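You operate a simulated robot arm through the tools that you are given. There is no shell and no other tool.

You are at the controls of a simulated two-armed robot. One attempt, no reset.

JOB
The PINE tin is short: weigh out the missing wax blocks to the job card's net weight.
Fine: level by the grey foot wheel, tare with dish and EMPTY tin, swap the tins (EMPTY one onto the table), add blocks to the dish; the rest stay in their tray. Set down upright: pine tin.

It is judged by the outcome, as a careful person would: the job done as asked, and still so three seconds after it is handed in. It fails if anything else is knocked over, pushed out of place, dropped, spilled or broken.

ROBOT AND FRAMES
Two 7-joint arms with fingered hands on one trunk that stands fixed in place. Base frame: the origin is at the foot of the trunk, x ahead of it, y to its left, z up. Units: m, degrees, N and s.
The left shoulder is at [0.05, 0.214, 0.869], the right one opposite. With the tool pointing down near the work surface each hand reaches from about 0.42 to 0.9 m from the base axis, measured 20 degrees to its own side. Payload 3 kg a hand.
The TCP of each hand is the grasp point between the finger pads, 0.026 m short of the fingertips. In the tool frame z runs along the fingers and y along their closing line. The gripper opens to 0.132 m; its body begins 0.073 m behind the TCP. The gripper is a hand of 3 fingers: y runs from the thumb to the fingers, the wrist lies at [0, 0, -0.229] in the tool frame, and closing takes about 1.5 s.
Orientation is that of the tool frame in the base frame, as a unit quaternion [x, y, z, w]. With the fingers straight down and closing along the base's y, the tool's x points along the base's -x, its y along +y and its z along -z.

CONTROLS
- The arms move only by the tool apply_moves. It takes "left_deltas", "right_deltas" or both (then of equal length, played together; a hand with none holds still); each is a list of rows, each a list of 3 entries, a list of its own where there are three numbers: the turn, a rotation vector about the base's x, y, z in degrees, then the shift along the base's x, y, z in m, then the finger opening in m, from 0 to 0.132. In form: [[[wx, wy, wz], [x, y, z], fingers], ...]. A call has 1 to 20 rows; each row is the pose to reach, as a shift and turn from the pose commanded when the call began. Rows are played at 5 a second. More than 0.05 m and 8.6 degrees between two rows, or a gripper value outside its range, and nothing of the call is played. Where a pose cannot be reached the arm comes as near as it can. A force on the tool above 90 N (or 10 N above the force at the start of the call, whichever is more), or a blocked arm, ends the call early, and 0.2 s more pass. Each finger travels about 0.072 m/s and halts on what it meets, pressing with about 33 N; the grip force reading is that of the motor and also rises with nothing between the fingers. The clock runs only during rows and for 0.2 s after the last one: add rows that repeat a pose to give the fingers time. The reply holds the time, the measured pose of the TCP, the force on the tool along the base axes, the opening and the grip force, in the units named above and with some noise, with the torque about the TCP (base axes, N m) and any sound that the robot's microphone picked up.
- Cameras (640 x 400 px; columns grow to the right, rows downward): "scene" is now at [0.0358, 0.0048, 1.5008]; the picture's right is [0.04, -1.00, 0.00], its down [-0.64, -0.03, -0.77] and it looks along [0.77, 0.03, -0.64] (base axes); focal length 370 px, centre (320, 200). "left" rides on the left gripper at [-0.061, 0.003, -0.092] in its tool frame; the picture's right is [-0.05, -1.00, 0.00], its down [0.83, -0.04, -0.56] and it looks along [0.55, -0.03, 0.83] (tool axes); focal length 230 px, centre (320, 200). "right" rides on the right gripper at [0.062, 0.003, -0.092] in its tool frame; the picture's right is [-0.05, 1.00, 0.00], its down [-0.83, -0.04, -0.56] and it looks along [-0.55, -0.03, 0.83] (tool axes); focal length 230 px, centre (320, 200). There is no depth. A picture from a camera that has moved, and an enlarged one, comes with that camera's place and axes in the base frame and with its lens.
- camera(camera): a new picture of that camera. It takes no simulated time.
- grasp_type(shape, hand): the hand has 3 fingers and takes this shape, open, in about a second: jaw (thumb against the fingers, like two jaws); tri (thumb and two fingers); tip (a fingertip pinch); poke (one finger out to press); point (the index stretched); flat (the hand flat); cup (the hand cupped); fist (a fist). The gripper value then closes the fingers along that shape, each until it touches; the sizes above hold for jaw. It gives what a move gives, with no picture.
- aim_head(pan, tilt): turns the head with the scene camera to pan (to the left, within 86 degrees either way) and tilt (down, from -29 to 69), counted from straight ahead of the robot. It gives what a move gives.
- enlarge(camera, box): a new picture of the part [left, top, right, bottom] of that camera's present view, enlarged. It takes no simulated time.
- close_job(): hands the job in; it is judged then, once.

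Places have to be worked out from the pictures, the camera data and where the tool is seen. Open the grippers and draw the arms clear of the work before you hand the job in, unless the task says otherwise.

The tools are called after "Emit:" as a command line: name --argument value ..., lists and objects as JSON in quotes. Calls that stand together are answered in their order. apply_moves: Moves the arms, as the interface text tells. Its arguments: {"type":"object","properties":{"left_deltas":{"type":"array"},"right_deltas":{"type":"array"}},"required":[]} The other tools are called the same way: grasp_type (shape, hand) gives the hand a shape; aim_head (pan, tilt) turns the head that bears the scene camera; camera (camera) takes a picture; enlarge (camera, box) takes an enlarged picture of a part of a camera's view; close_job () hands the job in.

At the start:

```text
clock: 0.0
left_position: [0.5232, 0.1063, 1.1502]
left_orientation: [0.099, 0.995, 0.0, 0.0]
left_contact_force: [0.2, -0.5, 0.2]
left_wrist_torque: [0.01, -0.02, -0.01]
left_grip_width: 0.132
left_grasp_force: 0.1
left_shape: jaw
right_position: [0.5368, -0.3299, 1.0678]
right_orientation: [0.099, 0.995, 0.001, 0.0]
right_contact_force: [0.6, -0.7, 0.1]
right_wrist_torque: [0.02, 0.0, -0.01]
right_grip_width: 0.1317
right_grasp_force: 0.1
right_shape: jaw
head pan, tilt (commanded): [2.3, 39.6]
```

scene: 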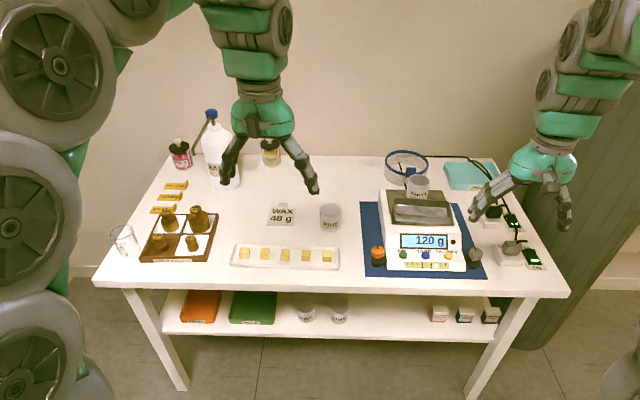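
right: 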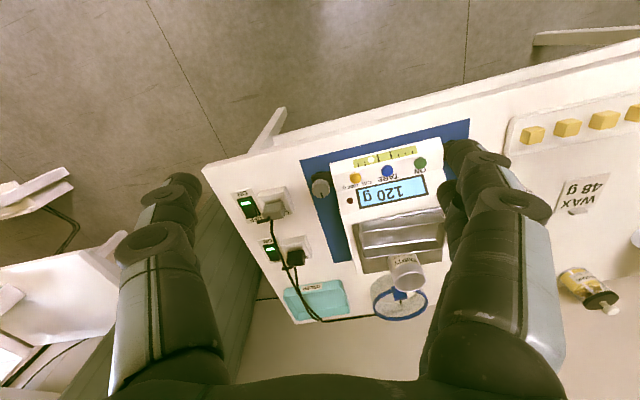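
left: 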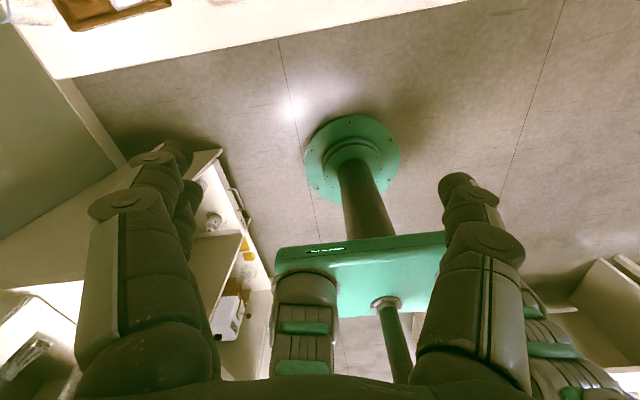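

I start by examining the scale, job card, blocks and tins in detail before moving anything.

Emit:
enlarge --camera "scene" --box '[350, 140, 500, 290]'

Emit:
enlarge --camera "scene" --box '[220, 190, 360, 280]'

Emit:
enlarge --camera "right" --box '[290, 110, 490, 330]'

Emit:
enlarge --camera "scene" --box '[90, 100, 290, 280]'

Emit:
enlarge --camera "scene" --box '[430, 140, 590, 290]'

```text
2.67 times, centred on (425, 215) of scene
camera zoom: at [0.0358, 0.0048, 1.5008], right [0.04, -1.0, 0.0], down [-0.64, -0.03, -0.77], along [0.77, 0.03, -0.64], focal length 987 px, centre (40, 160)
```

zoom: 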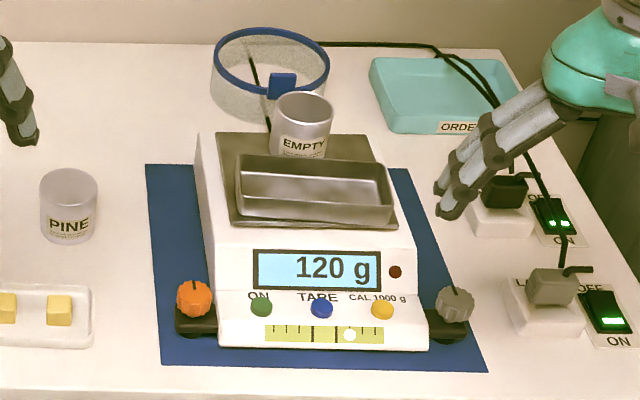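

```text
4.44 times, centred on (290, 235) of scene
camera zoom: at [0.0358, 0.0048, 1.5008], right [0.04, -1.0, 0.0], down [-0.64, -0.03, -0.77], along [0.77, 0.03, -0.64], focal length 1645 px, centre (453, 44)
```

zoom: 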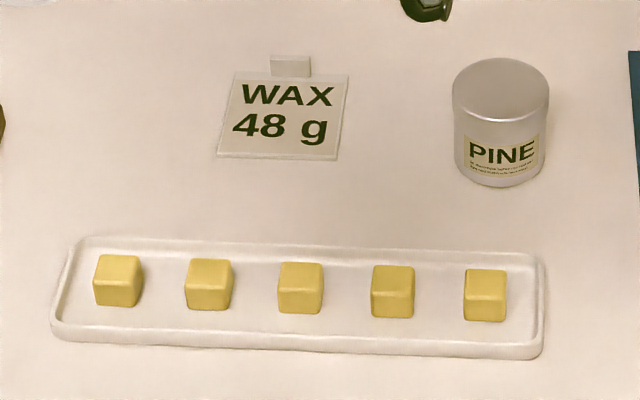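

```text
1.82 times, centred on (390, 220) of right
camera zoom: at [0.4775, -0.3148, 1.1597], right [0.25, 0.97, 0.0], down [0.81, -0.2, 0.56], along [0.54, -0.14, -0.83], focal length 418 px, centre (193, 164)
```

zoom: 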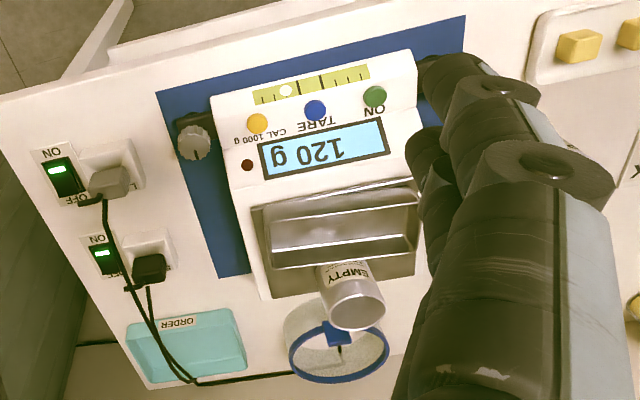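

```text
2.22 times, centred on (190, 190) of scene
camera zoom: at [0.0358, 0.0048, 1.5008], right [0.04, -1.0, 0.0], down [-0.64, -0.03, -0.77], along [0.77, 0.03, -0.64], focal length 823 px, centre (609, 222)
```

zoom: 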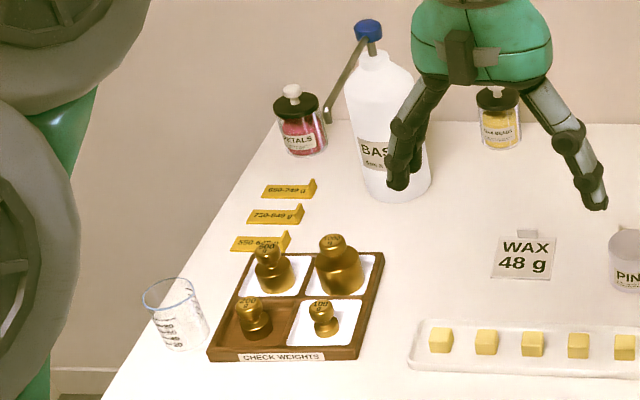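

```text
2.67 times, centred on (510, 215) of scene
camera zoom: at [0.0358, 0.0048, 1.5008], right [0.04, -1.0, 0.0], down [-0.64, -0.03, -0.77], along [0.77, 0.03, -0.64], focal length 987 px, centre (-187, 160)
```

zoom: 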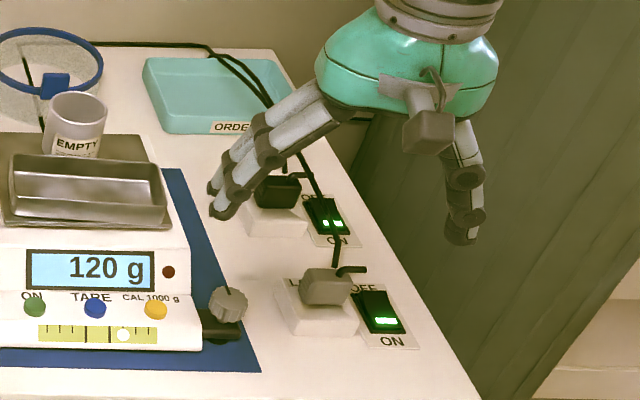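

The scale reads 120 g with the bubble off to the right, and the card says WAX 48 g. I zoom in further on the scale, the foot wheels, the tins and the power fittings.

Emit:
enlarge --camera "scene" --box '[365, 225, 495, 285]'

Emit:
enlarge --camera "scene" --box '[370, 140, 470, 230]'

Emit:
enlarge --camera "scene" --box '[480, 195, 550, 275]'

Emit:
enlarge --camera "scene" --box '[260, 190, 350, 240]'

Emit:
enlarge --camera "right" --box '[300, 130, 440, 230]'

Emit:
enlarge --camera "right" --box '[220, 180, 330, 330]'

```text
4.92 times, centred on (430, 255) of scene
camera zoom: at [0.0358, 0.0048, 1.5008], right [0.04, -1.0, 0.0], down [-0.64, -0.03, -0.77], along [0.77, 0.03, -0.64], focal length 1823 px, centre (-222, -71)
```

zoom: 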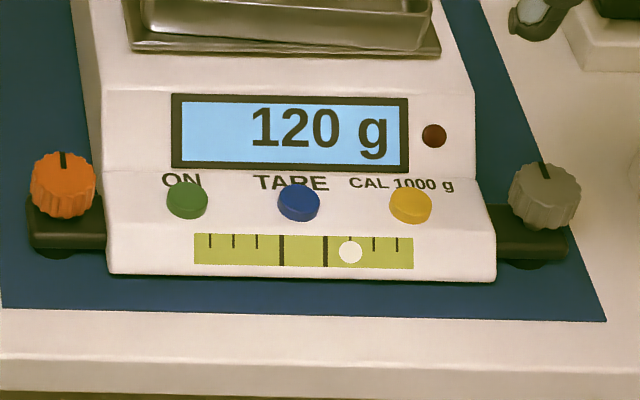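

```text
4.44 times, centred on (420, 185) of scene
camera zoom: at [0.0358, 0.0048, 1.5008], right [0.04, -1.0, 0.0], down [-0.64, -0.03, -0.77], along [0.77, 0.03, -0.64], focal length 1645 px, centre (-124, 267)
```

zoom: 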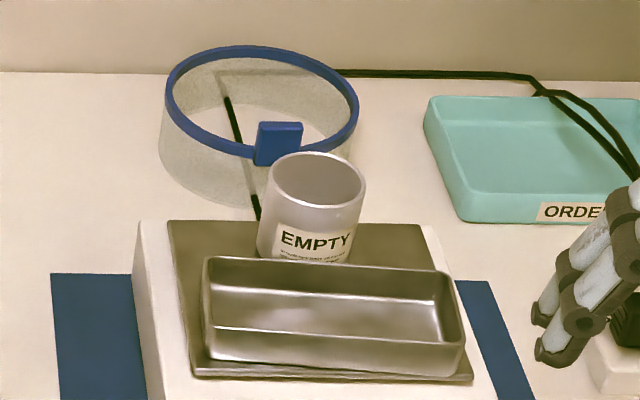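

```text
5.00 times, centred on (515, 235) of scene
camera zoom: at [0.0358, 0.0048, 1.5008], right [0.04, -1.0, 0.0], down [-0.64, -0.03, -0.77], along [0.77, 0.03, -0.64], focal length 1851 px, centre (-655, 25)
```

zoom: 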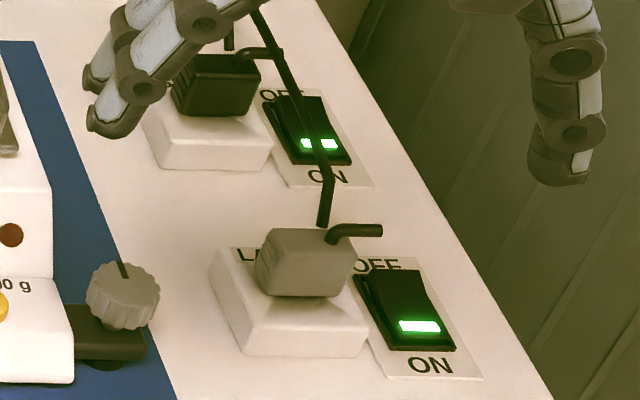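

```text
7.11 times, centred on (305, 215) of scene
camera zoom: at [0.0358, 0.0048, 1.5008], right [0.04, -1.0, 0.0], down [-0.64, -0.03, -0.77], along [0.77, 0.03, -0.64], focal length 2633 px, centre (427, 93)
```

zoom: 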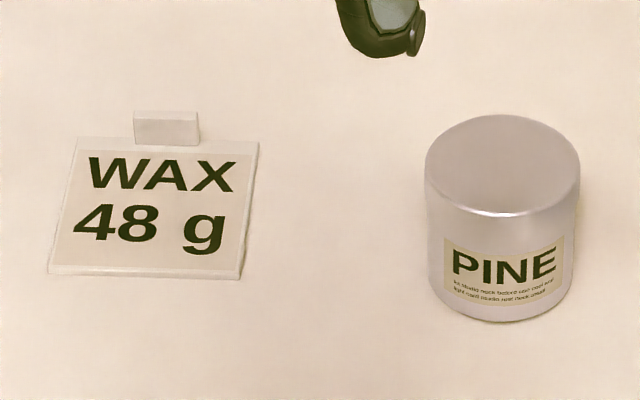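

```text
4.00 times, centred on (370, 180) of right
camera zoom: at [0.4775, -0.3148, 1.1597], right [0.25, 0.97, 0.0], down [0.81, -0.2, 0.56], along [0.54, -0.14, -0.83], focal length 920 px, centre (120, 280)
```

zoom: 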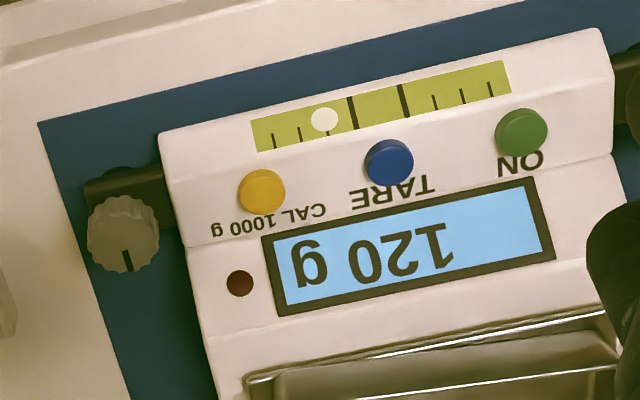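

```text
2.67 times, centred on (275, 255) of right
camera zoom: at [0.4775, -0.3148, 1.1597], right [0.25, 0.97, 0.0], down [0.81, -0.2, 0.56], along [0.54, -0.14, -0.83], focal length 614 px, centre (440, 53)
```

zoom: 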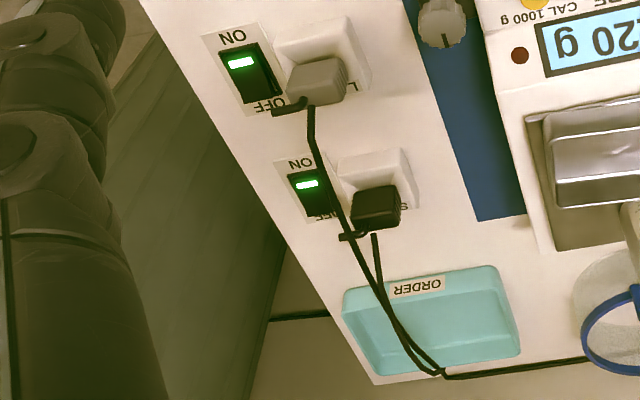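

The bubble sits to the right, so the grey (right) wheel needs turning. I bring the right hand, squared up, to a hover in front of the scale so its camera can localise the knob and buttons.

Emit:
apply_moves --right_deltas '[[[0, 0, 4], [0.02, -0.012, -0.03], 0.132], [[0, 0, 8], [0.04, -0.024, -0.06], 0.132], [[0, 0, 11.4], [0.055, -0.036, -0.09], 0.132], [[0, 0, 11.4], [0.065, -0.046, -0.13], 0.132], [[0, 0, 11.4], [0.065, -0.046, -0.13], 0.132]]'

```text
clock: 1.2
left_position: [0.5232, 0.1064, 1.1506]
left_orientation: [0.098, 0.995, 0.0, 0.0]
left_contact_force: [-0.4, 0.1, -0.8]
left_wrist_torque: [-0.01, 0.01, 0.0]
left_grip_width: 0.1318
left_grasp_force: 0.2
left_shape: jaw
right_position: [0.6002, -0.373, 0.9387]
right_orientation: [0.0, 1.0, -0.001, 0.0]
right_contact_force: [0.1, 0.1, 0.0]
right_wrist_torque: [0.01, 0.0, 0.01]
right_grip_width: 0.1319
right_grasp_force: 0.1
right_shape: jaw
head pan, tilt (commanded): [2.3, 39.6]
```

Now I view the knob area from the hand camera and from the scene camera.

Emit:
camera --camera "right"

Emit:
camera --camera "scene"

```text
taken
camera right: at [0.5399, -0.371, 1.03], right [0.05, 1.0, 0.0], down [0.83, -0.04, 0.55], along [0.55, -0.03, -0.83], focal length 230 px, centre (320, 200)
```

right: 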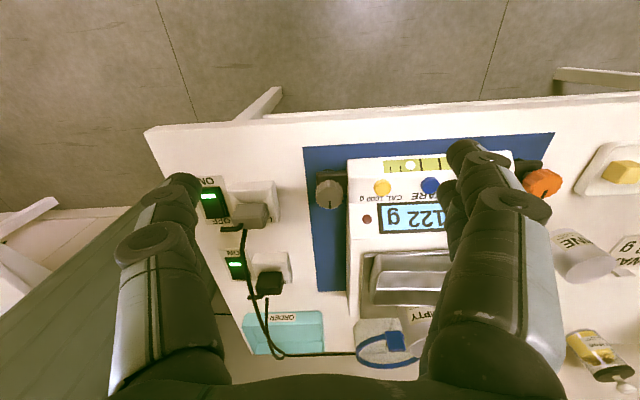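

```text
taken
camera scene: at [0.0358, 0.0048, 1.5008], right [0.04, -1.0, 0.0], down [-0.64, -0.03, -0.77], along [0.77, 0.03, -0.64], focal length 370 px, centre (320, 200)
```

scene: 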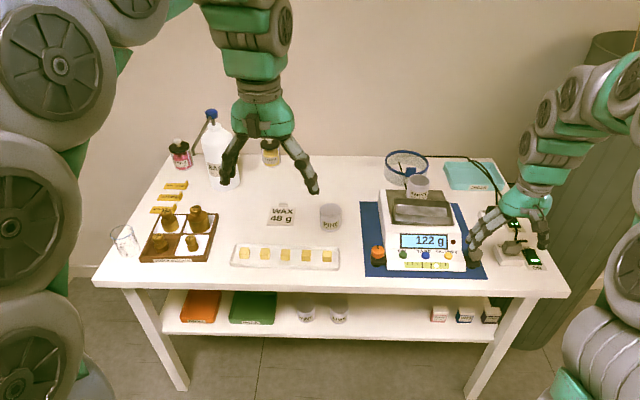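

The display changed from 120 to 122 g, so something may be disturbing it (draught or drift). I zoom in on the display, sockets and the blue ring device.

Emit:
enlarge --camera "right" --box '[195, 170, 335, 310]'

Emit:
enlarge --camera "right" --box '[300, 140, 460, 250]'

Emit:
enlarge --camera "right" --box '[330, 290, 450, 380]'

Emit:
enlarge --camera "scene" --box '[370, 140, 470, 210]'

Emit:
enlarge --camera "scene" --box '[365, 225, 495, 285]'

```text
2.86 times, centred on (265, 240) of right
camera zoom: at [0.5399, -0.371, 1.03], right [0.05, 1.0, 0.0], down [0.83, -0.04, 0.55], along [0.55, -0.03, -0.83], focal length 657 px, centre (477, 86)
```

zoom: 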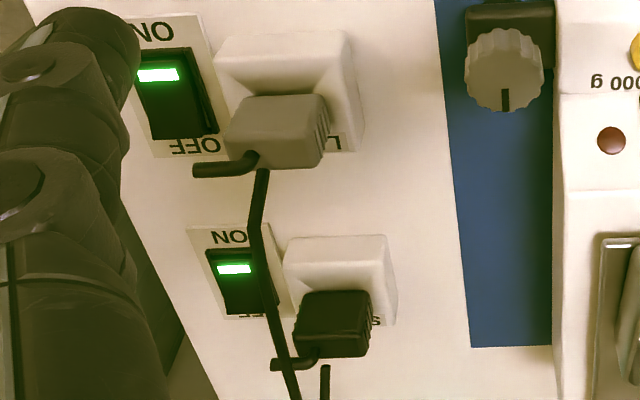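

```text
3.64 times, centred on (380, 195) of right
camera zoom: at [0.5399, -0.371, 1.03], right [0.05, 1.0, 0.0], down [0.83, -0.04, 0.55], along [0.55, -0.03, -0.83], focal length 837 px, centre (102, 218)
```

zoom: 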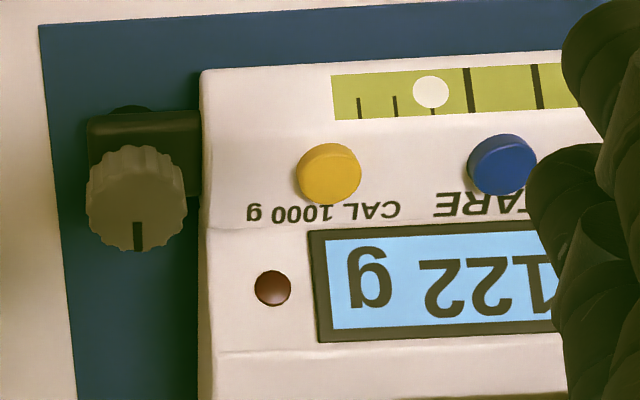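

```text
4.44 times, centred on (390, 335) of right
camera zoom: at [0.5399, -0.371, 1.03], right [0.05, 1.0, 0.0], down [0.83, -0.04, 0.55], along [0.55, -0.03, -0.83], focal length 1022 px, centre (9, -400)
```

zoom: 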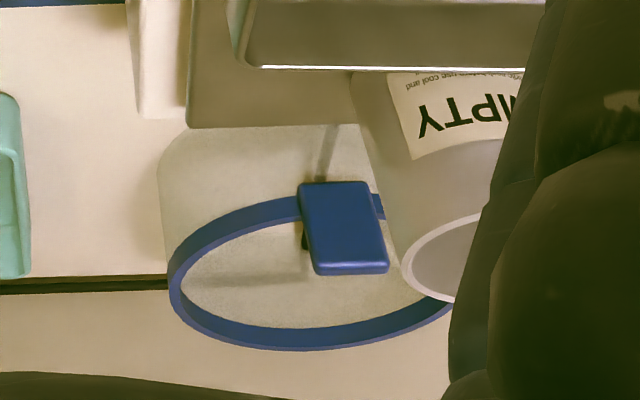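

```text
5.71 times, centred on (420, 175) of scene
camera zoom: at [0.0358, 0.0048, 1.5008], right [0.04, -1.0, 0.0], down [-0.64, -0.03, -0.77], along [0.77, 0.03, -0.64], focal length 2116 px, centre (-251, 343)
```

zoom: 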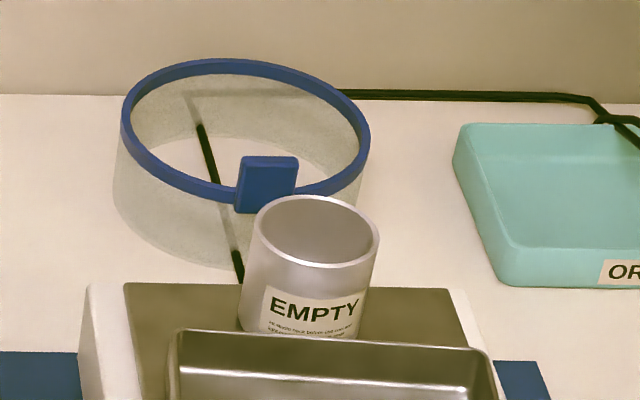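

```text
4.92 times, centred on (430, 255) of scene
camera zoom: at [0.0358, 0.0048, 1.5008], right [0.04, -1.0, 0.0], down [-0.64, -0.03, -0.77], along [0.77, 0.03, -0.64], focal length 1823 px, centre (-222, -71)
```

zoom: 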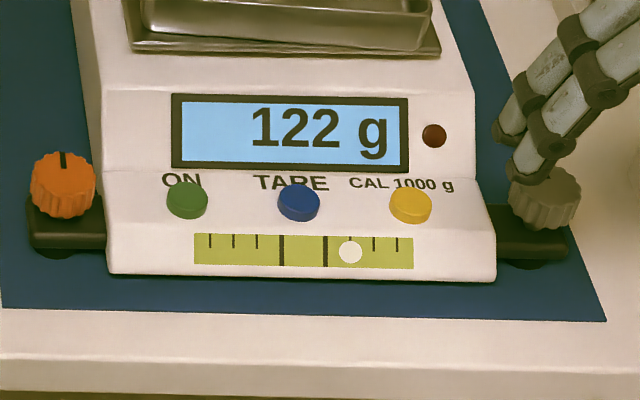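

The level bubble is right of centre; the grey knob appears at about (0.698, -0.368, top z≈0.79), only ~6 mm from the scale body, so a narrow fingertip pinch is best. I switch the right hand to the tip shape and look at it.

Emit:
grasp_type --hand "right" --shape "tip"

Emit:
camera --camera "right"

Emit:
enlarge --camera "scene" --box '[430, 120, 590, 290]'

```text
clock: 2.1
left_position: [0.5222, 0.1056, 1.1487]
left_orientation: [0.099, 0.995, 0.0, 0.0]
left_contact_force: [0.1, 0.2, 0.7]
left_wrist_torque: [0.0, -0.03, 0.0]
left_grip_width: 0.132
left_grasp_force: 0.0
left_shape: jaw
right_position: [0.6001, -0.374, 0.9376]
right_orientation: [-0.001, 1.0, 0.0, 0.0]
right_contact_force: [-0.1, 1.2, 0.2]
right_wrist_torque: [0.0, -0.01, 0.0]
right_grip_width: 0.1318
right_grasp_force: 0.0
right_shape: tip
head pan, tilt (commanded): [2.3, 39.6]
```

```text
taken
camera right: at [0.5399, -0.3709, 1.0302], right [0.05, 1.0, 0.0], down [0.83, -0.04, 0.56], along [0.55, -0.03, -0.83], focal length 230 px, centre (320, 200)
```

right: 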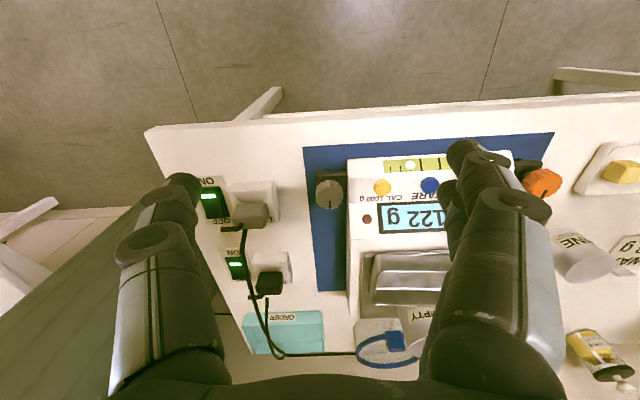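

```text
2.35 times, centred on (510, 205) of scene
camera zoom: at [0.0358, 0.0048, 1.5008], right [0.04, -1.0, 0.0], down [-0.64, -0.03, -0.77], along [0.77, 0.03, -0.64], focal length 871 px, centre (-127, 188)
```

zoom: 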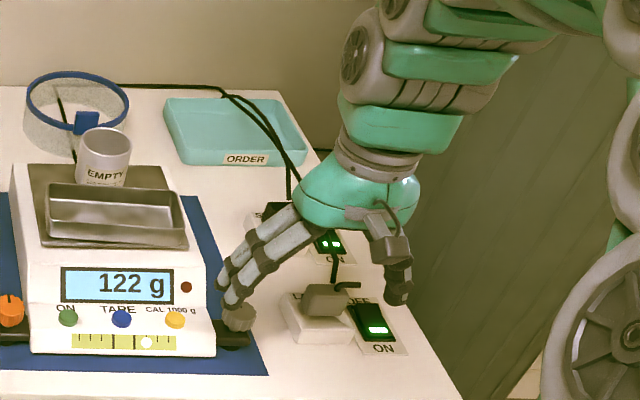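

In the open state the tip shape looks the same as jaw. I close it to a small opening in free air to see how the fingers arrange.

Emit:
apply_moves --right_deltas '[[[0, 0, 0], [0, 0, 0], 0.1], [[0, 0, 0], [0, 0, 0], 0.06], [[0, 0, 0], [0, 0, 0], 0.05], [[0, 0, 0], [0, 0, 0], 0.05], [[0, 0, 0], [0, 0, 0], 0.05]]'

Emit:
camera --camera "right"

Emit:
enlarge --camera "scene" --box '[430, 120, 590, 290]'

```text
clock: 3.3
left_position: [0.5228, 0.1064, 1.1501]
left_orientation: [0.098, 0.995, 0.0, 0.0]
left_contact_force: [-0.1, -0.6, 0.0]
left_wrist_torque: [0.01, 0.01, -0.02]
left_grip_width: 0.1318
left_grasp_force: 0.0
left_shape: jaw
right_position: [0.601, -0.3734, 0.9382]
right_orientation: [0.0, 1.0, 0.0, 0.0]
right_contact_force: [0.5, 0.1, -0.2]
right_wrist_torque: [0.01, -0.01, 0.01]
right_grip_width: 0.0506
right_grasp_force: 0.2
right_shape: tip
head pan, tilt (commanded): [2.3, 39.6]
```

```text
taken
camera right: at [0.5399, -0.3709, 1.0303], right [0.05, 1.0, 0.0], down [0.83, -0.04, 0.56], along [0.55, -0.03, -0.83], focal length 230 px, centre (320, 200)
```

right: 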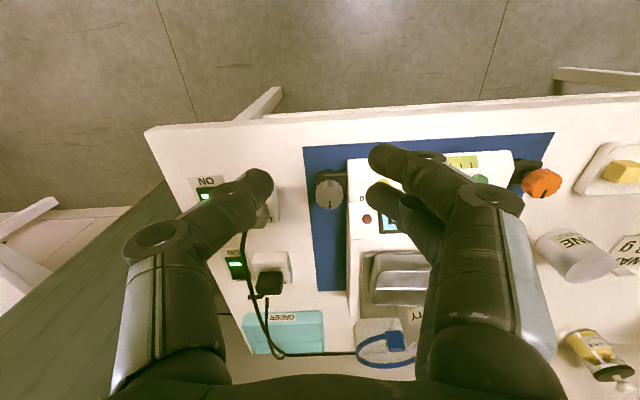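

```text
2.35 times, centred on (510, 205) of scene
camera zoom: at [0.0358, 0.0048, 1.5009], right [0.04, -1.0, 0.0], down [-0.64, -0.03, -0.77], along [0.77, 0.03, -0.64], focal length 871 px, centre (-127, 188)
```

zoom: 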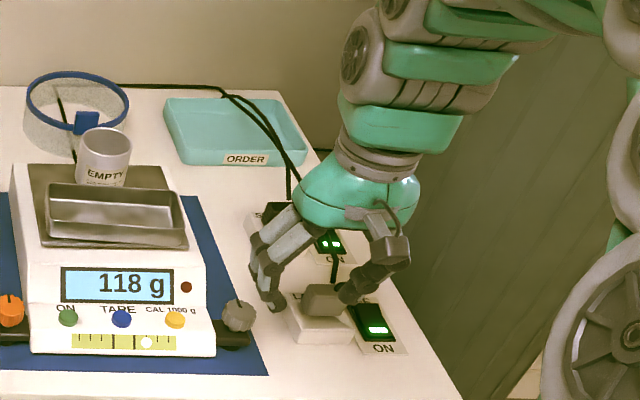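

The tip shape curls both fingers against the thumb. For comparison I switch back to jaw and close to 0.05 to see the finger geometry there.

Emit:
grasp_type --hand "right" --shape "jaw"

Emit:
apply_moves --right_deltas '[[[0, 0, 0], [0, 0, 0], 0.1], [[0, 0, 0], [0, 0, 0], 0.06], [[0, 0, 0], [0, 0, 0], 0.05], [[0, 0, 0], [0, 0, 0], 0.05], [[0, 0, 0], [0, 0, 0], 0.05]]'

Emit:
camera --camera "right"

Emit:
enlarge --camera "scene" --box '[430, 120, 590, 290]'

```text
clock: 4.2
left_position: [0.5222, 0.1075, 1.1495]
left_orientation: [0.098, 0.995, 0.0, 0.001]
left_contact_force: [-0.5, -0.4, -0.4]
left_wrist_torque: [0.0, 0.01, 0.01]
left_grip_width: 0.1317
left_grasp_force: 0.1
left_shape: jaw
right_position: [0.6013, -0.3734, 0.9377]
right_orientation: [-0.001, 1.0, 0.0, 0.0]
right_contact_force: [-0.8, 0.4, 0.7]
right_wrist_torque: [-0.05, 0.0, 0.02]
right_grip_width: 0.132
right_grasp_force: 0.1
right_shape: jaw
head pan, tilt (commanded): [2.3, 39.6]
```

```text
clock: 5.4
left_position: [0.5224, 0.1061, 1.15]
left_orientation: [0.098, 0.995, 0.0, 0.001]
left_contact_force: [0.6, -1.1, -0.4]
left_wrist_torque: [0.01, -0.04, -0.03]
left_grip_width: 0.1321
left_grasp_force: 0.0
left_shape: jaw
right_position: [0.6022, -0.3737, 0.9387]
right_orientation: [-0.001, 1.0, -0.001, 0.0]
right_contact_force: [0.4, 0.6, 0.9]
right_wrist_torque: [-0.03, 0.02, 0.04]
right_grip_width: 0.0508
right_grasp_force: 0.1
right_shape: jaw
head pan, tilt (commanded): [2.3, 39.6]
```

```text
taken
camera right: at [0.5399, -0.3709, 1.0302], right [0.05, 1.0, 0.0], down [0.83, -0.04, 0.56], along [0.55, -0.03, -0.83], focal length 230 px, centre (320, 200)
```

right: 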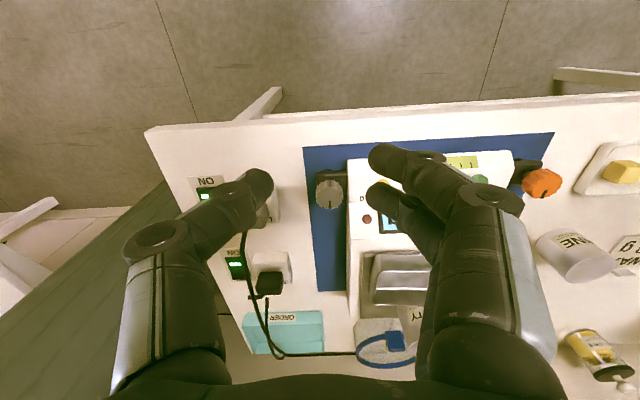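

```text
2.35 times, centred on (510, 205) of scene
camera zoom: at [0.0358, 0.0048, 1.5008], right [0.04, -1.0, 0.0], down [-0.64, -0.03, -0.77], along [0.77, 0.03, -0.64], focal length 871 px, centre (-127, 188)
```

zoom: 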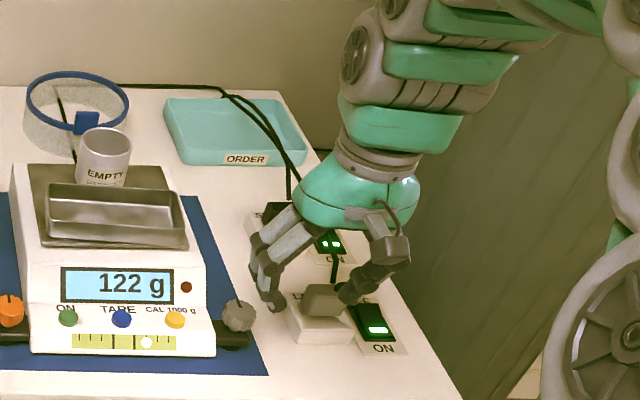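

Both shapes look alike, so I keep jaw. I now rotate the right hand +90° about vertical (fingers toward the robot, thumb behind, camera on the outer side) and hover above the grey knob.

Emit:
apply_moves --right_deltas '[[[0, 0, 8], [0.01, 0.0, 0.0], 0.06], [[0, 0, 16], [0.02, 0.001, 0.0], 0.07], [[0, 0, 24], [0.03, 0.002, 0.0], 0.07], [[0, 0, 32], [0.04, 0.002, 0.0], 0.07], [[0, 0, 40], [0.05, 0.003, 0.0], 0.07], [[0, 0, 48], [0.06, 0.003, 0.0], 0.07], [[0, 0, 56], [0.07, 0.004, -0.01], 0.07], [[0, 0, 64], [0.08, 0.005, -0.02], 0.07], [[0, 0, 72], [0.09, 0.006, -0.03], 0.07], [[0, 0, 80], [0.096, 0.006, -0.04], 0.07], [[0, 0, 88], [0.096, 0.006, -0.055], 0.07], [[0, 0, 90], [0.096, 0.006, -0.068], 0.07], [[0, 0, 90], [0.096, 0.006, -0.068], 0.07]]'

Emit:
camera --camera "right"

Emit:
enlarge --camera "scene" --box '[400, 140, 560, 290]'

```text
clock: 8.2
left_position: [0.5218, 0.1068, 1.15]
left_orientation: [0.099, 0.995, 0.0, 0.0]
left_contact_force: [0.1, -0.6, 0.6]
left_wrist_torque: [0.01, 0.03, 0.0]
left_grip_width: 0.1318
left_grasp_force: 0.0
left_shape: jaw
right_position: [0.6896, -0.3691, 0.9031]
right_orientation: [-0.587, 0.81, 0.0, -0.001]
right_contact_force: [-0.4, 0.3, -0.7]
right_wrist_torque: [0.03, 0.0, 0.0]
right_grip_width: 0.0692
right_grasp_force: 0.1
right_shape: jaw
right hand out of reach, approached as far as the arm can: row 9, 10, 11, 12, 13
head pan, tilt (commanded): [2.3, 39.6]
```

```text
taken
camera right: at [0.6673, -0.4273, 0.9955], right [-0.93, 0.36, 0.0], down [0.3, 0.78, 0.55], along [0.2, 0.52, -0.83], focal length 230 px, centre (320, 200)
```

right: 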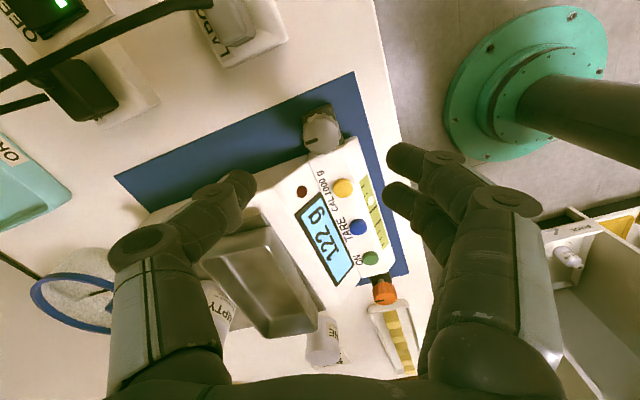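

```text
2.67 times, centred on (480, 215) of scene
camera zoom: at [0.0358, 0.0048, 1.5008], right [0.04, -1.0, 0.0], down [-0.64, -0.03, -0.77], along [0.77, 0.03, -0.64], focal length 987 px, centre (-107, 160)
```

zoom: 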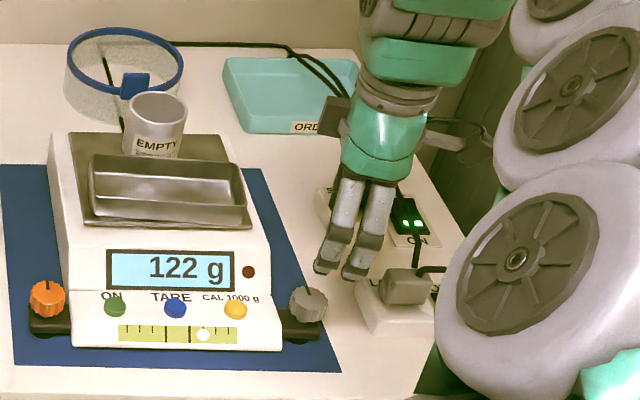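

The right wrist stops at about +72° yaw here, so I will use the opposite orientation. First I use this side view to refine heights of the knob and panel.

Emit:
enlarge --camera "right" --box '[270, 90, 430, 190]'

Emit:
enlarge --camera "scene" --box '[430, 220, 500, 280]'

Emit:
enlarge --camera "right" --box '[180, 180, 420, 370]'

```text
4.00 times, centred on (350, 140) of right
camera zoom: at [0.6673, -0.4273, 0.9955], right [-0.93, 0.36, 0.0], down [0.3, 0.78, 0.55], along [0.2, 0.52, -0.83], focal length 920 px, centre (200, 440)
```

zoom: 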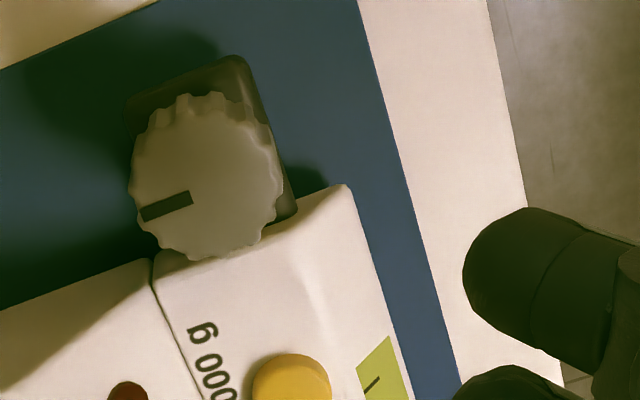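

```text
6.67 times, centred on (465, 250) of scene
camera zoom: at [0.0358, 0.0048, 1.5008], right [0.04, -1.0, 0.0], down [-0.64, -0.03, -0.77], along [0.77, 0.03, -0.64], focal length 2468 px, centre (-647, -133)
```

zoom: 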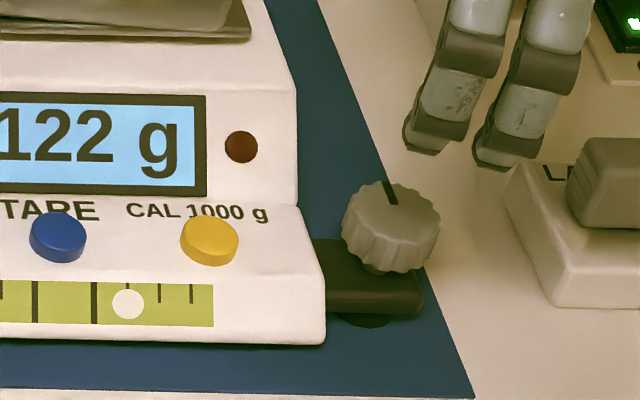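

```text
2.11 times, centred on (300, 275) of right
camera zoom: at [0.6673, -0.4273, 0.9955], right [-0.93, 0.36, 0.0], down [0.3, 0.78, 0.55], along [0.2, 0.52, -0.83], focal length 484 px, centre (362, 42)
```

zoom: 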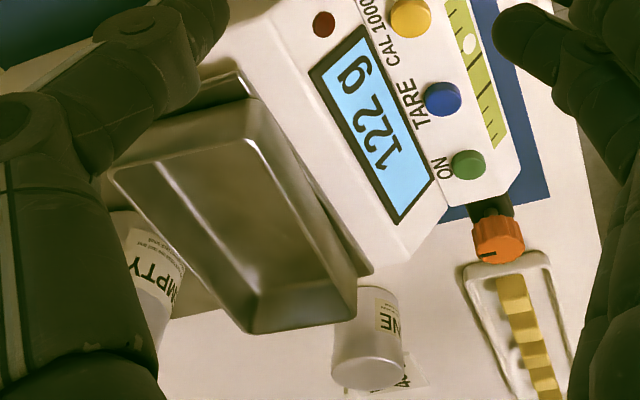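

The knob top is at about (0.692, -0.366, 0.793), and the front panel beside it is lower (~0.770), so gripping at yaw 0 with fingertips at ~0.779 clears everything. I rotate back toward yaw 0, checking the commanded reference first.

Emit:
apply_moves --right_deltas '[[[0, 0, -8], [0, 0, 0.0], 0.07], [[0, 0, -16], [0, 0, 0.0], 0.07], [[0, 0, -24], [0, 0, 0], 0.07], [[0, 0, -32], [0, 0, 0], 0.07], [[0, 0, -32], [0, 0, 0], 0.07]]'

```text
clock: 9.4
left_position: [0.522, 0.105, 1.1495]
left_orientation: [0.099, 0.995, 0.001, 0.0]
left_contact_force: [0.0, -0.2, 0.2]
left_wrist_torque: [-0.02, 0.0, 0.01]
left_grip_width: 0.1319
left_grasp_force: 0.0
left_shape: jaw
right_position: [0.6898, -0.3686, 0.9032]
right_orientation: [-0.341, 0.94, 0.0, 0.0]
right_contact_force: [0.5, 0.1, -0.6]
right_wrist_torque: [-0.04, -0.01, -0.01]
right_grip_width: 0.0694
right_grasp_force: 0.0
right_shape: jaw
head pan, tilt (commanded): [2.3, 39.6]
```

The reference was the actual pose (yaw now ≈40°). I go to yaw 0 above the knob and lower to z≈0.86 for a check.

Emit:
apply_moves --right_deltas '[[[0, 0, -8], [0, 0, 0.0], 0.07], [[0, 0, -16], [0, 0, 0.0], 0.07], [[0, 0, -24], [0.001, 0.001, 0], 0.07], [[0, 0, -32], [0.002, 0.002, 0], 0.07], [[0, 0, -39.9], [0.002, 0.0026, -0.02], 0.07], [[0, 0, -39.9], [0.002, 0.0026, -0.043], 0.07], [[0, 0, -39.9], [0.002, 0.0026, -0.043], 0.07]]'

Emit:
camera --camera "right"

Emit:
enlarge --camera "scene" --box '[420, 190, 520, 290]'

```text
clock: 11.0
left_position: [0.5229, 0.1073, 1.1505]
left_orientation: [0.099, 0.995, 0.0, 0.0]
left_contact_force: [0.7, -1.0, 0.2]
left_wrist_torque: [0.0, -0.01, 0.01]
left_grip_width: 0.1322
left_grasp_force: 0.1
left_shape: jaw
right_position: [0.6926, -0.367, 0.8571]
right_orientation: [-0.001, 1.0, 0.001, -0.001]
right_contact_force: [1.2, -0.1, -0.1]
right_wrist_torque: [0.02, 0.03, 0.0]
right_grip_width: 0.0695
right_grasp_force: 0.0
right_shape: jaw
head pan, tilt (commanded): [2.3, 39.6]
```

```text
taken
camera right: at [0.6305, -0.3648, 0.9495], right [0.05, 1.0, 0.0], down [0.83, -0.04, 0.55], along [0.55, -0.03, -0.83], focal length 230 px, centre (320, 200)
```

right: 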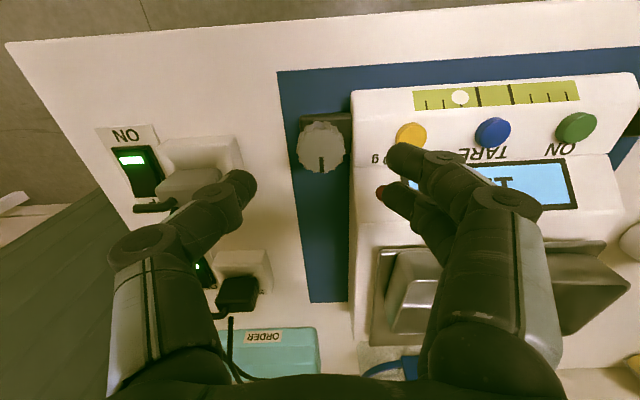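

```text
4.00 times, centred on (470, 240) of scene
camera zoom: at [0.0358, 0.0048, 1.5008], right [0.04, -1.0, 0.0], down [-0.64, -0.03, -0.77], along [0.77, 0.03, -0.64], focal length 1481 px, centre (-280, 40)
```

zoom: 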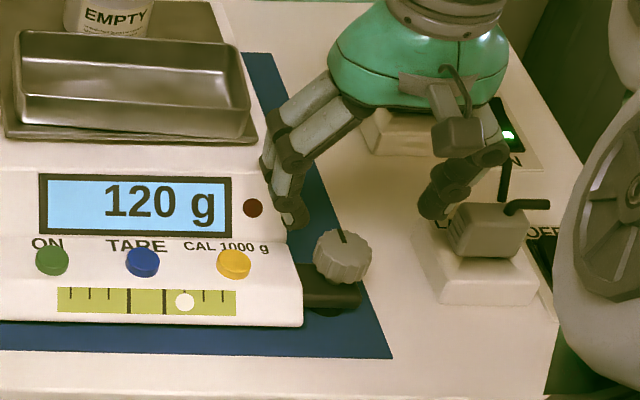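

I zoom on the knob from this closer pose to refine the centre.

Emit:
enlarge --camera "right" --box '[280, 90, 360, 190]'

```text
4.00 times, centred on (320, 140) of right
camera zoom: at [0.6305, -0.3648, 0.9495], right [0.05, 1.0, 0.0], down [0.83, -0.04, 0.55], along [0.55, -0.03, -0.83], focal length 920 px, centre (320, 440)
```

zoom: 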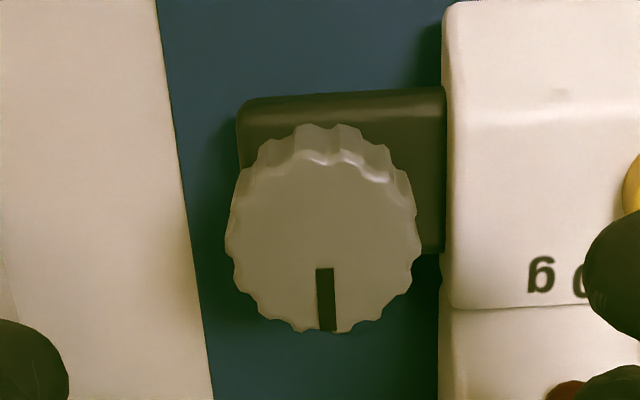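

The knob centre is (0.692, -0.368), exactly under the TCP. I descend so the fingertips sit ~14 mm below the knob's top, watching contact force.

Emit:
apply_moves --right_deltas '[[[0, 0, 0], [0, 0, -0.02], 0.07], [[0, 0, 0], [0, 0, -0.035], 0.07], [[0, 0, 0], [0, 0, -0.045], 0.07], [[0, 0, 0], [0, 0, -0.052], 0.07], [[0, 0, 0], [0, 0, -0.052], 0.07]]'

Emit:
camera --camera "right"

Emit:
enlarge --camera "scene" --box '[420, 190, 520, 290]'

```text
clock: 12.2
left_position: [0.5222, 0.1066, 1.1499]
left_orientation: [0.099, 0.995, 0.0, 0.0]
left_contact_force: [-0.3, 0.0, -0.1]
left_wrist_torque: [0.0, -0.01, -0.01]
left_grip_width: 0.132
left_grasp_force: 0.1
left_shape: jaw
right_position: [0.6922, -0.3673, 0.8083]
right_orientation: [0.0, 1.0, 0.0, 0.001]
right_contact_force: [-1.4, 0.1, 21.1]
right_wrist_torque: [0.92, 0.08, 0.03]
right_grip_width: 0.0689
right_grasp_force: 0.0
right_shape: jaw
head pan, tilt (commanded): [2.3, 39.6]
```

```text
taken
camera right: at [0.6308, -0.365, 0.8997], right [0.05, 1.0, 0.0], down [0.83, -0.04, 0.56], along [0.56, -0.03, -0.83], focal length 230 px, centre (320, 200)
```

right: 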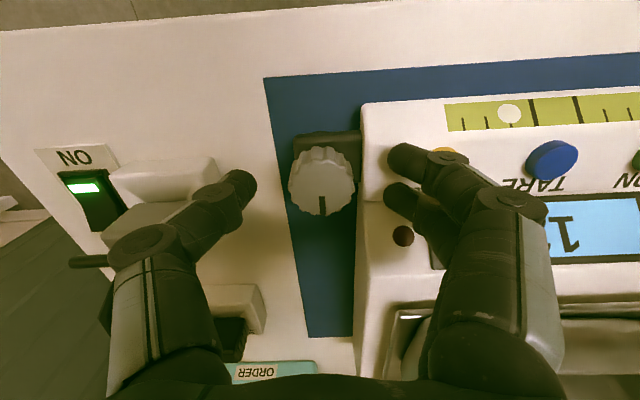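

```text
4.00 times, centred on (470, 240) of scene
camera zoom: at [0.0356, 0.0049, 1.5009], right [0.04, -1.0, 0.0], down [-0.64, -0.03, -0.77], along [0.77, 0.03, -0.64], focal length 1481 px, centre (-280, 40)
```

zoom: 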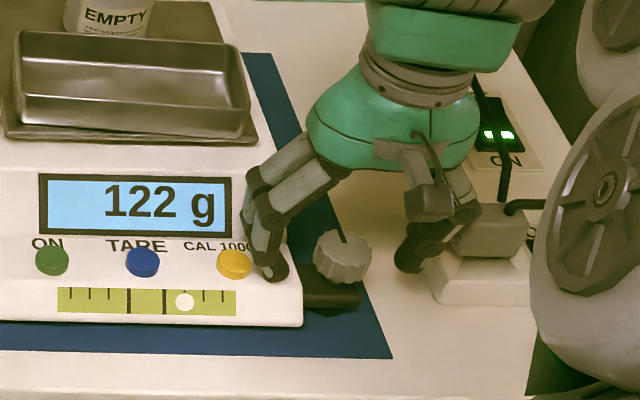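

The finger side touches the panel (21 N up), so I lift 8 mm right away and then re-measure the knob height from this close view.

Emit:
apply_moves --right_deltas '[[[0, 0, 0], [0, 0, 0.004], 0.07], [[0, 0, 0], [0, 0, 0.01], 0.07], [[0, 0, 0], [0, 0, 0.01], 0.07]]'

Emit:
enlarge --camera "right" --box '[270, 90, 430, 230]'

Emit:
enlarge --camera "scene" --box '[365, 225, 495, 285]'

```text
clock: 13.0
left_position: [0.5223, 0.1057, 1.1494]
left_orientation: [0.097, 0.995, 0.0, 0.0]
left_contact_force: [0.3, 0.1, -0.7]
left_wrist_torque: [0.02, -0.01, -0.02]
left_grip_width: 0.1318
left_grasp_force: 0.1
left_shape: jaw
right_position: [0.6922, -0.3668, 0.8167]
right_orientation: [-0.002, 1.0, 0.0, -0.001]
right_contact_force: [-0.1, 0.3, -0.5]
right_wrist_torque: [0.0, -0.01, -0.03]
right_grip_width: 0.0696
right_grasp_force: 0.0
right_shape: jaw
head pan, tilt (commanded): [2.3, 39.6]
```

```text
2.86 times, centred on (350, 160) of right
camera zoom: at [0.6304, -0.3648, 0.9084], right [0.05, 1.0, 0.0], down [0.83, -0.04, 0.55], along [0.55, -0.03, -0.83], focal length 657 px, centre (234, 314)
```

zoom: 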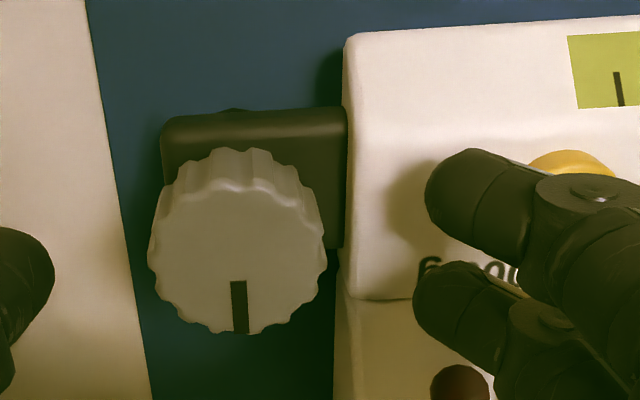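

```text
4.92 times, centred on (430, 255) of scene
camera zoom: at [0.0359, 0.0048, 1.5008], right [0.04, -1.0, 0.0], down [-0.64, -0.03, -0.77], along [0.77, 0.03, -0.64], focal length 1823 px, centre (-222, -71)
```

zoom: 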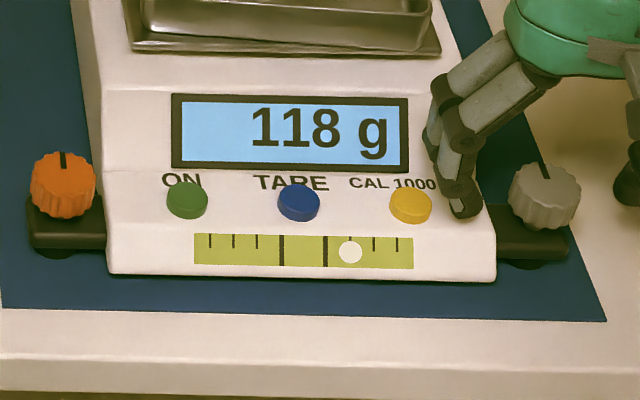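

The scale has not moved. The close-up stereo gives the knob top at z≈0.798, so tips at ~0.786 give ~12 mm of engagement without touching the panel; I settle there and close on the knob.

Emit:
apply_moves --right_deltas '[[[0, 0, 0], [-0.001, -0.0005, -0.002], 0.065], [[0, 0, 0], [-0.001, -0.0005, -0.004], 0.055], [[0, 0, 0], [-0.001, -0.0005, -0.004], 0.045], [[0, 0, 0], [-0.001, -0.0005, -0.004], 0.035], [[0, 0, 0], [-0.001, -0.0005, -0.004], 0.025], [[0, 0, 0], [-0.001, -0.0005, -0.004], 0.02], [[0, 0, 0], [-0.001, -0.0005, -0.004], 0.02]]'

Emit:
camera --camera "right"

Emit:
enlarge --camera "scene" --box '[365, 225, 495, 285]'

```text
clock: 14.6
left_position: [0.5219, 0.1051, 1.1493]
left_orientation: [0.098, 0.995, 0.0, 0.0]
left_contact_force: [-0.5, 0.4, -0.2]
left_wrist_torque: [0.0, 0.04, -0.03]
left_grip_width: 0.1319
left_grasp_force: 0.1
left_shape: jaw
right_position: [0.6911, -0.368, 0.8131]
right_orientation: [0.0, 1.0, 0.0, 0.0]
right_contact_force: [4.6, -0.4, -4.7]
right_wrist_torque: [0.03, -0.05, -0.03]
right_grip_width: 0.0222
right_grasp_force: 32.7
right_shape: jaw
head pan, tilt (commanded): [2.3, 39.6]
```

```text
taken
camera right: at [0.63, -0.3652, 0.905], right [0.05, 1.0, 0.0], down [0.83, -0.04, 0.55], along [0.55, -0.03, -0.83], focal length 230 px, centre (320, 200)
```

right: 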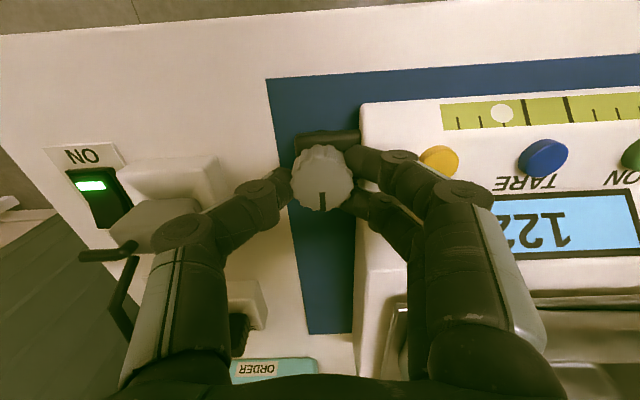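

```text
4.92 times, centred on (430, 255) of scene
camera zoom: at [0.0359, 0.0048, 1.5008], right [0.04, -1.0, 0.0], down [-0.64, -0.03, -0.77], along [0.77, 0.03, -0.64], focal length 1823 px, centre (-222, -71)
```

zoom: 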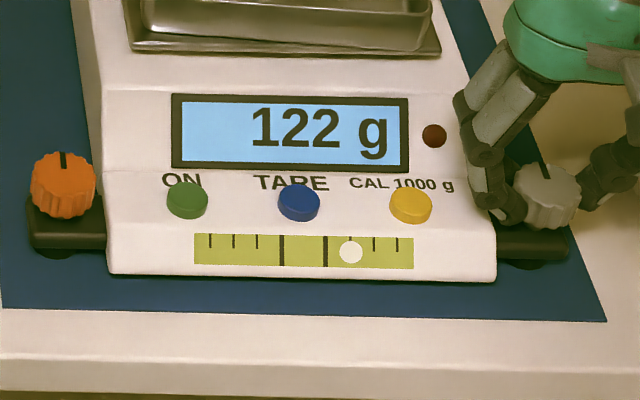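

The knob is gripped (32.7 N) and the scale stayed put. I turn it a small +12° counter-clockwise as a test and look at the bubble.

Emit:
apply_moves --right_deltas '[[[0, 0, 4], [0, 0, 0], 0.02], [[0, 0, 8], [0, 0, 0], 0.02], [[0, 0, 12], [0, 0, 0], 0.02], [[0, 0, 12], [0, 0, 0], 0.02]]'

Emit:
enlarge --camera "scene" --box '[365, 225, 495, 285]'

Emit:
enlarge --camera "right" --box '[270, 80, 430, 230]'

```text
clock: 15.6
left_position: [0.5228, 0.1062, 1.1496]
left_orientation: [0.099, 0.995, 0.0, -0.001]
left_contact_force: [-0.2, 0.2, 0.4]
left_wrist_torque: [-0.02, 0.05, 0.01]
left_grip_width: 0.132
left_grasp_force: 0.1
left_shape: jaw
right_position: [0.6929, -0.3672, 0.8135]
right_orientation: [-0.107, 0.994, 0.001, 0.0]
right_contact_force: [6.1, 5.7, -6.8]
right_wrist_torque: [0.14, -0.11, -0.04]
right_grip_width: 0.0216
right_grasp_force: 32.7
right_shape: jaw
head pan, tilt (commanded): [2.3, 39.6]
```

```text
4.92 times, centred on (430, 255) of scene
camera zoom: at [0.036, 0.0049, 1.5008], right [0.04, -1.0, 0.0], down [-0.64, -0.03, -0.77], along [0.77, 0.03, -0.64], focal length 1823 px, centre (-222, -71)
```

zoom: 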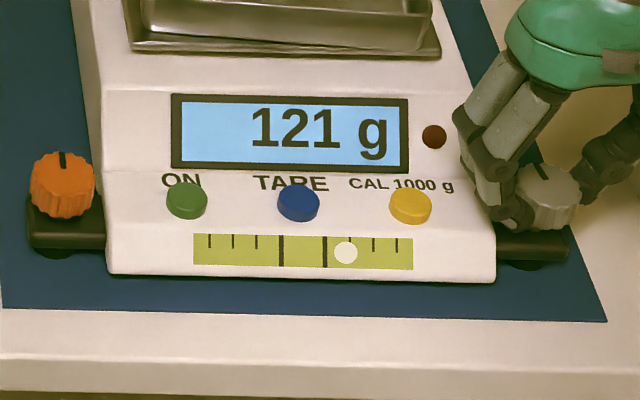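

```text
2.67 times, centred on (350, 155) of right
camera zoom: at [0.6303, -0.3777, 0.9051], right [-0.16, 0.99, 0.0], down [0.82, 0.13, 0.55], along [0.55, 0.09, -0.83], focal length 614 px, centre (240, 320)
```

zoom: 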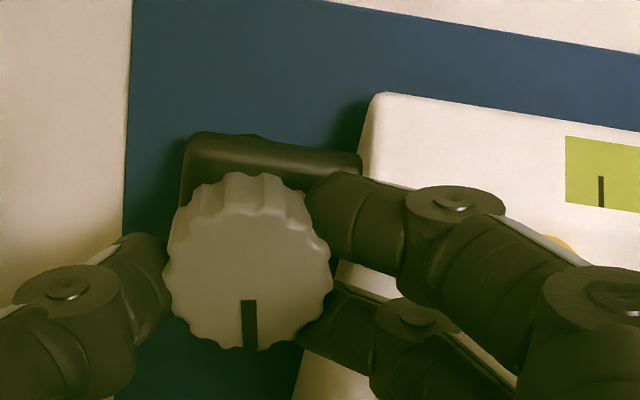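

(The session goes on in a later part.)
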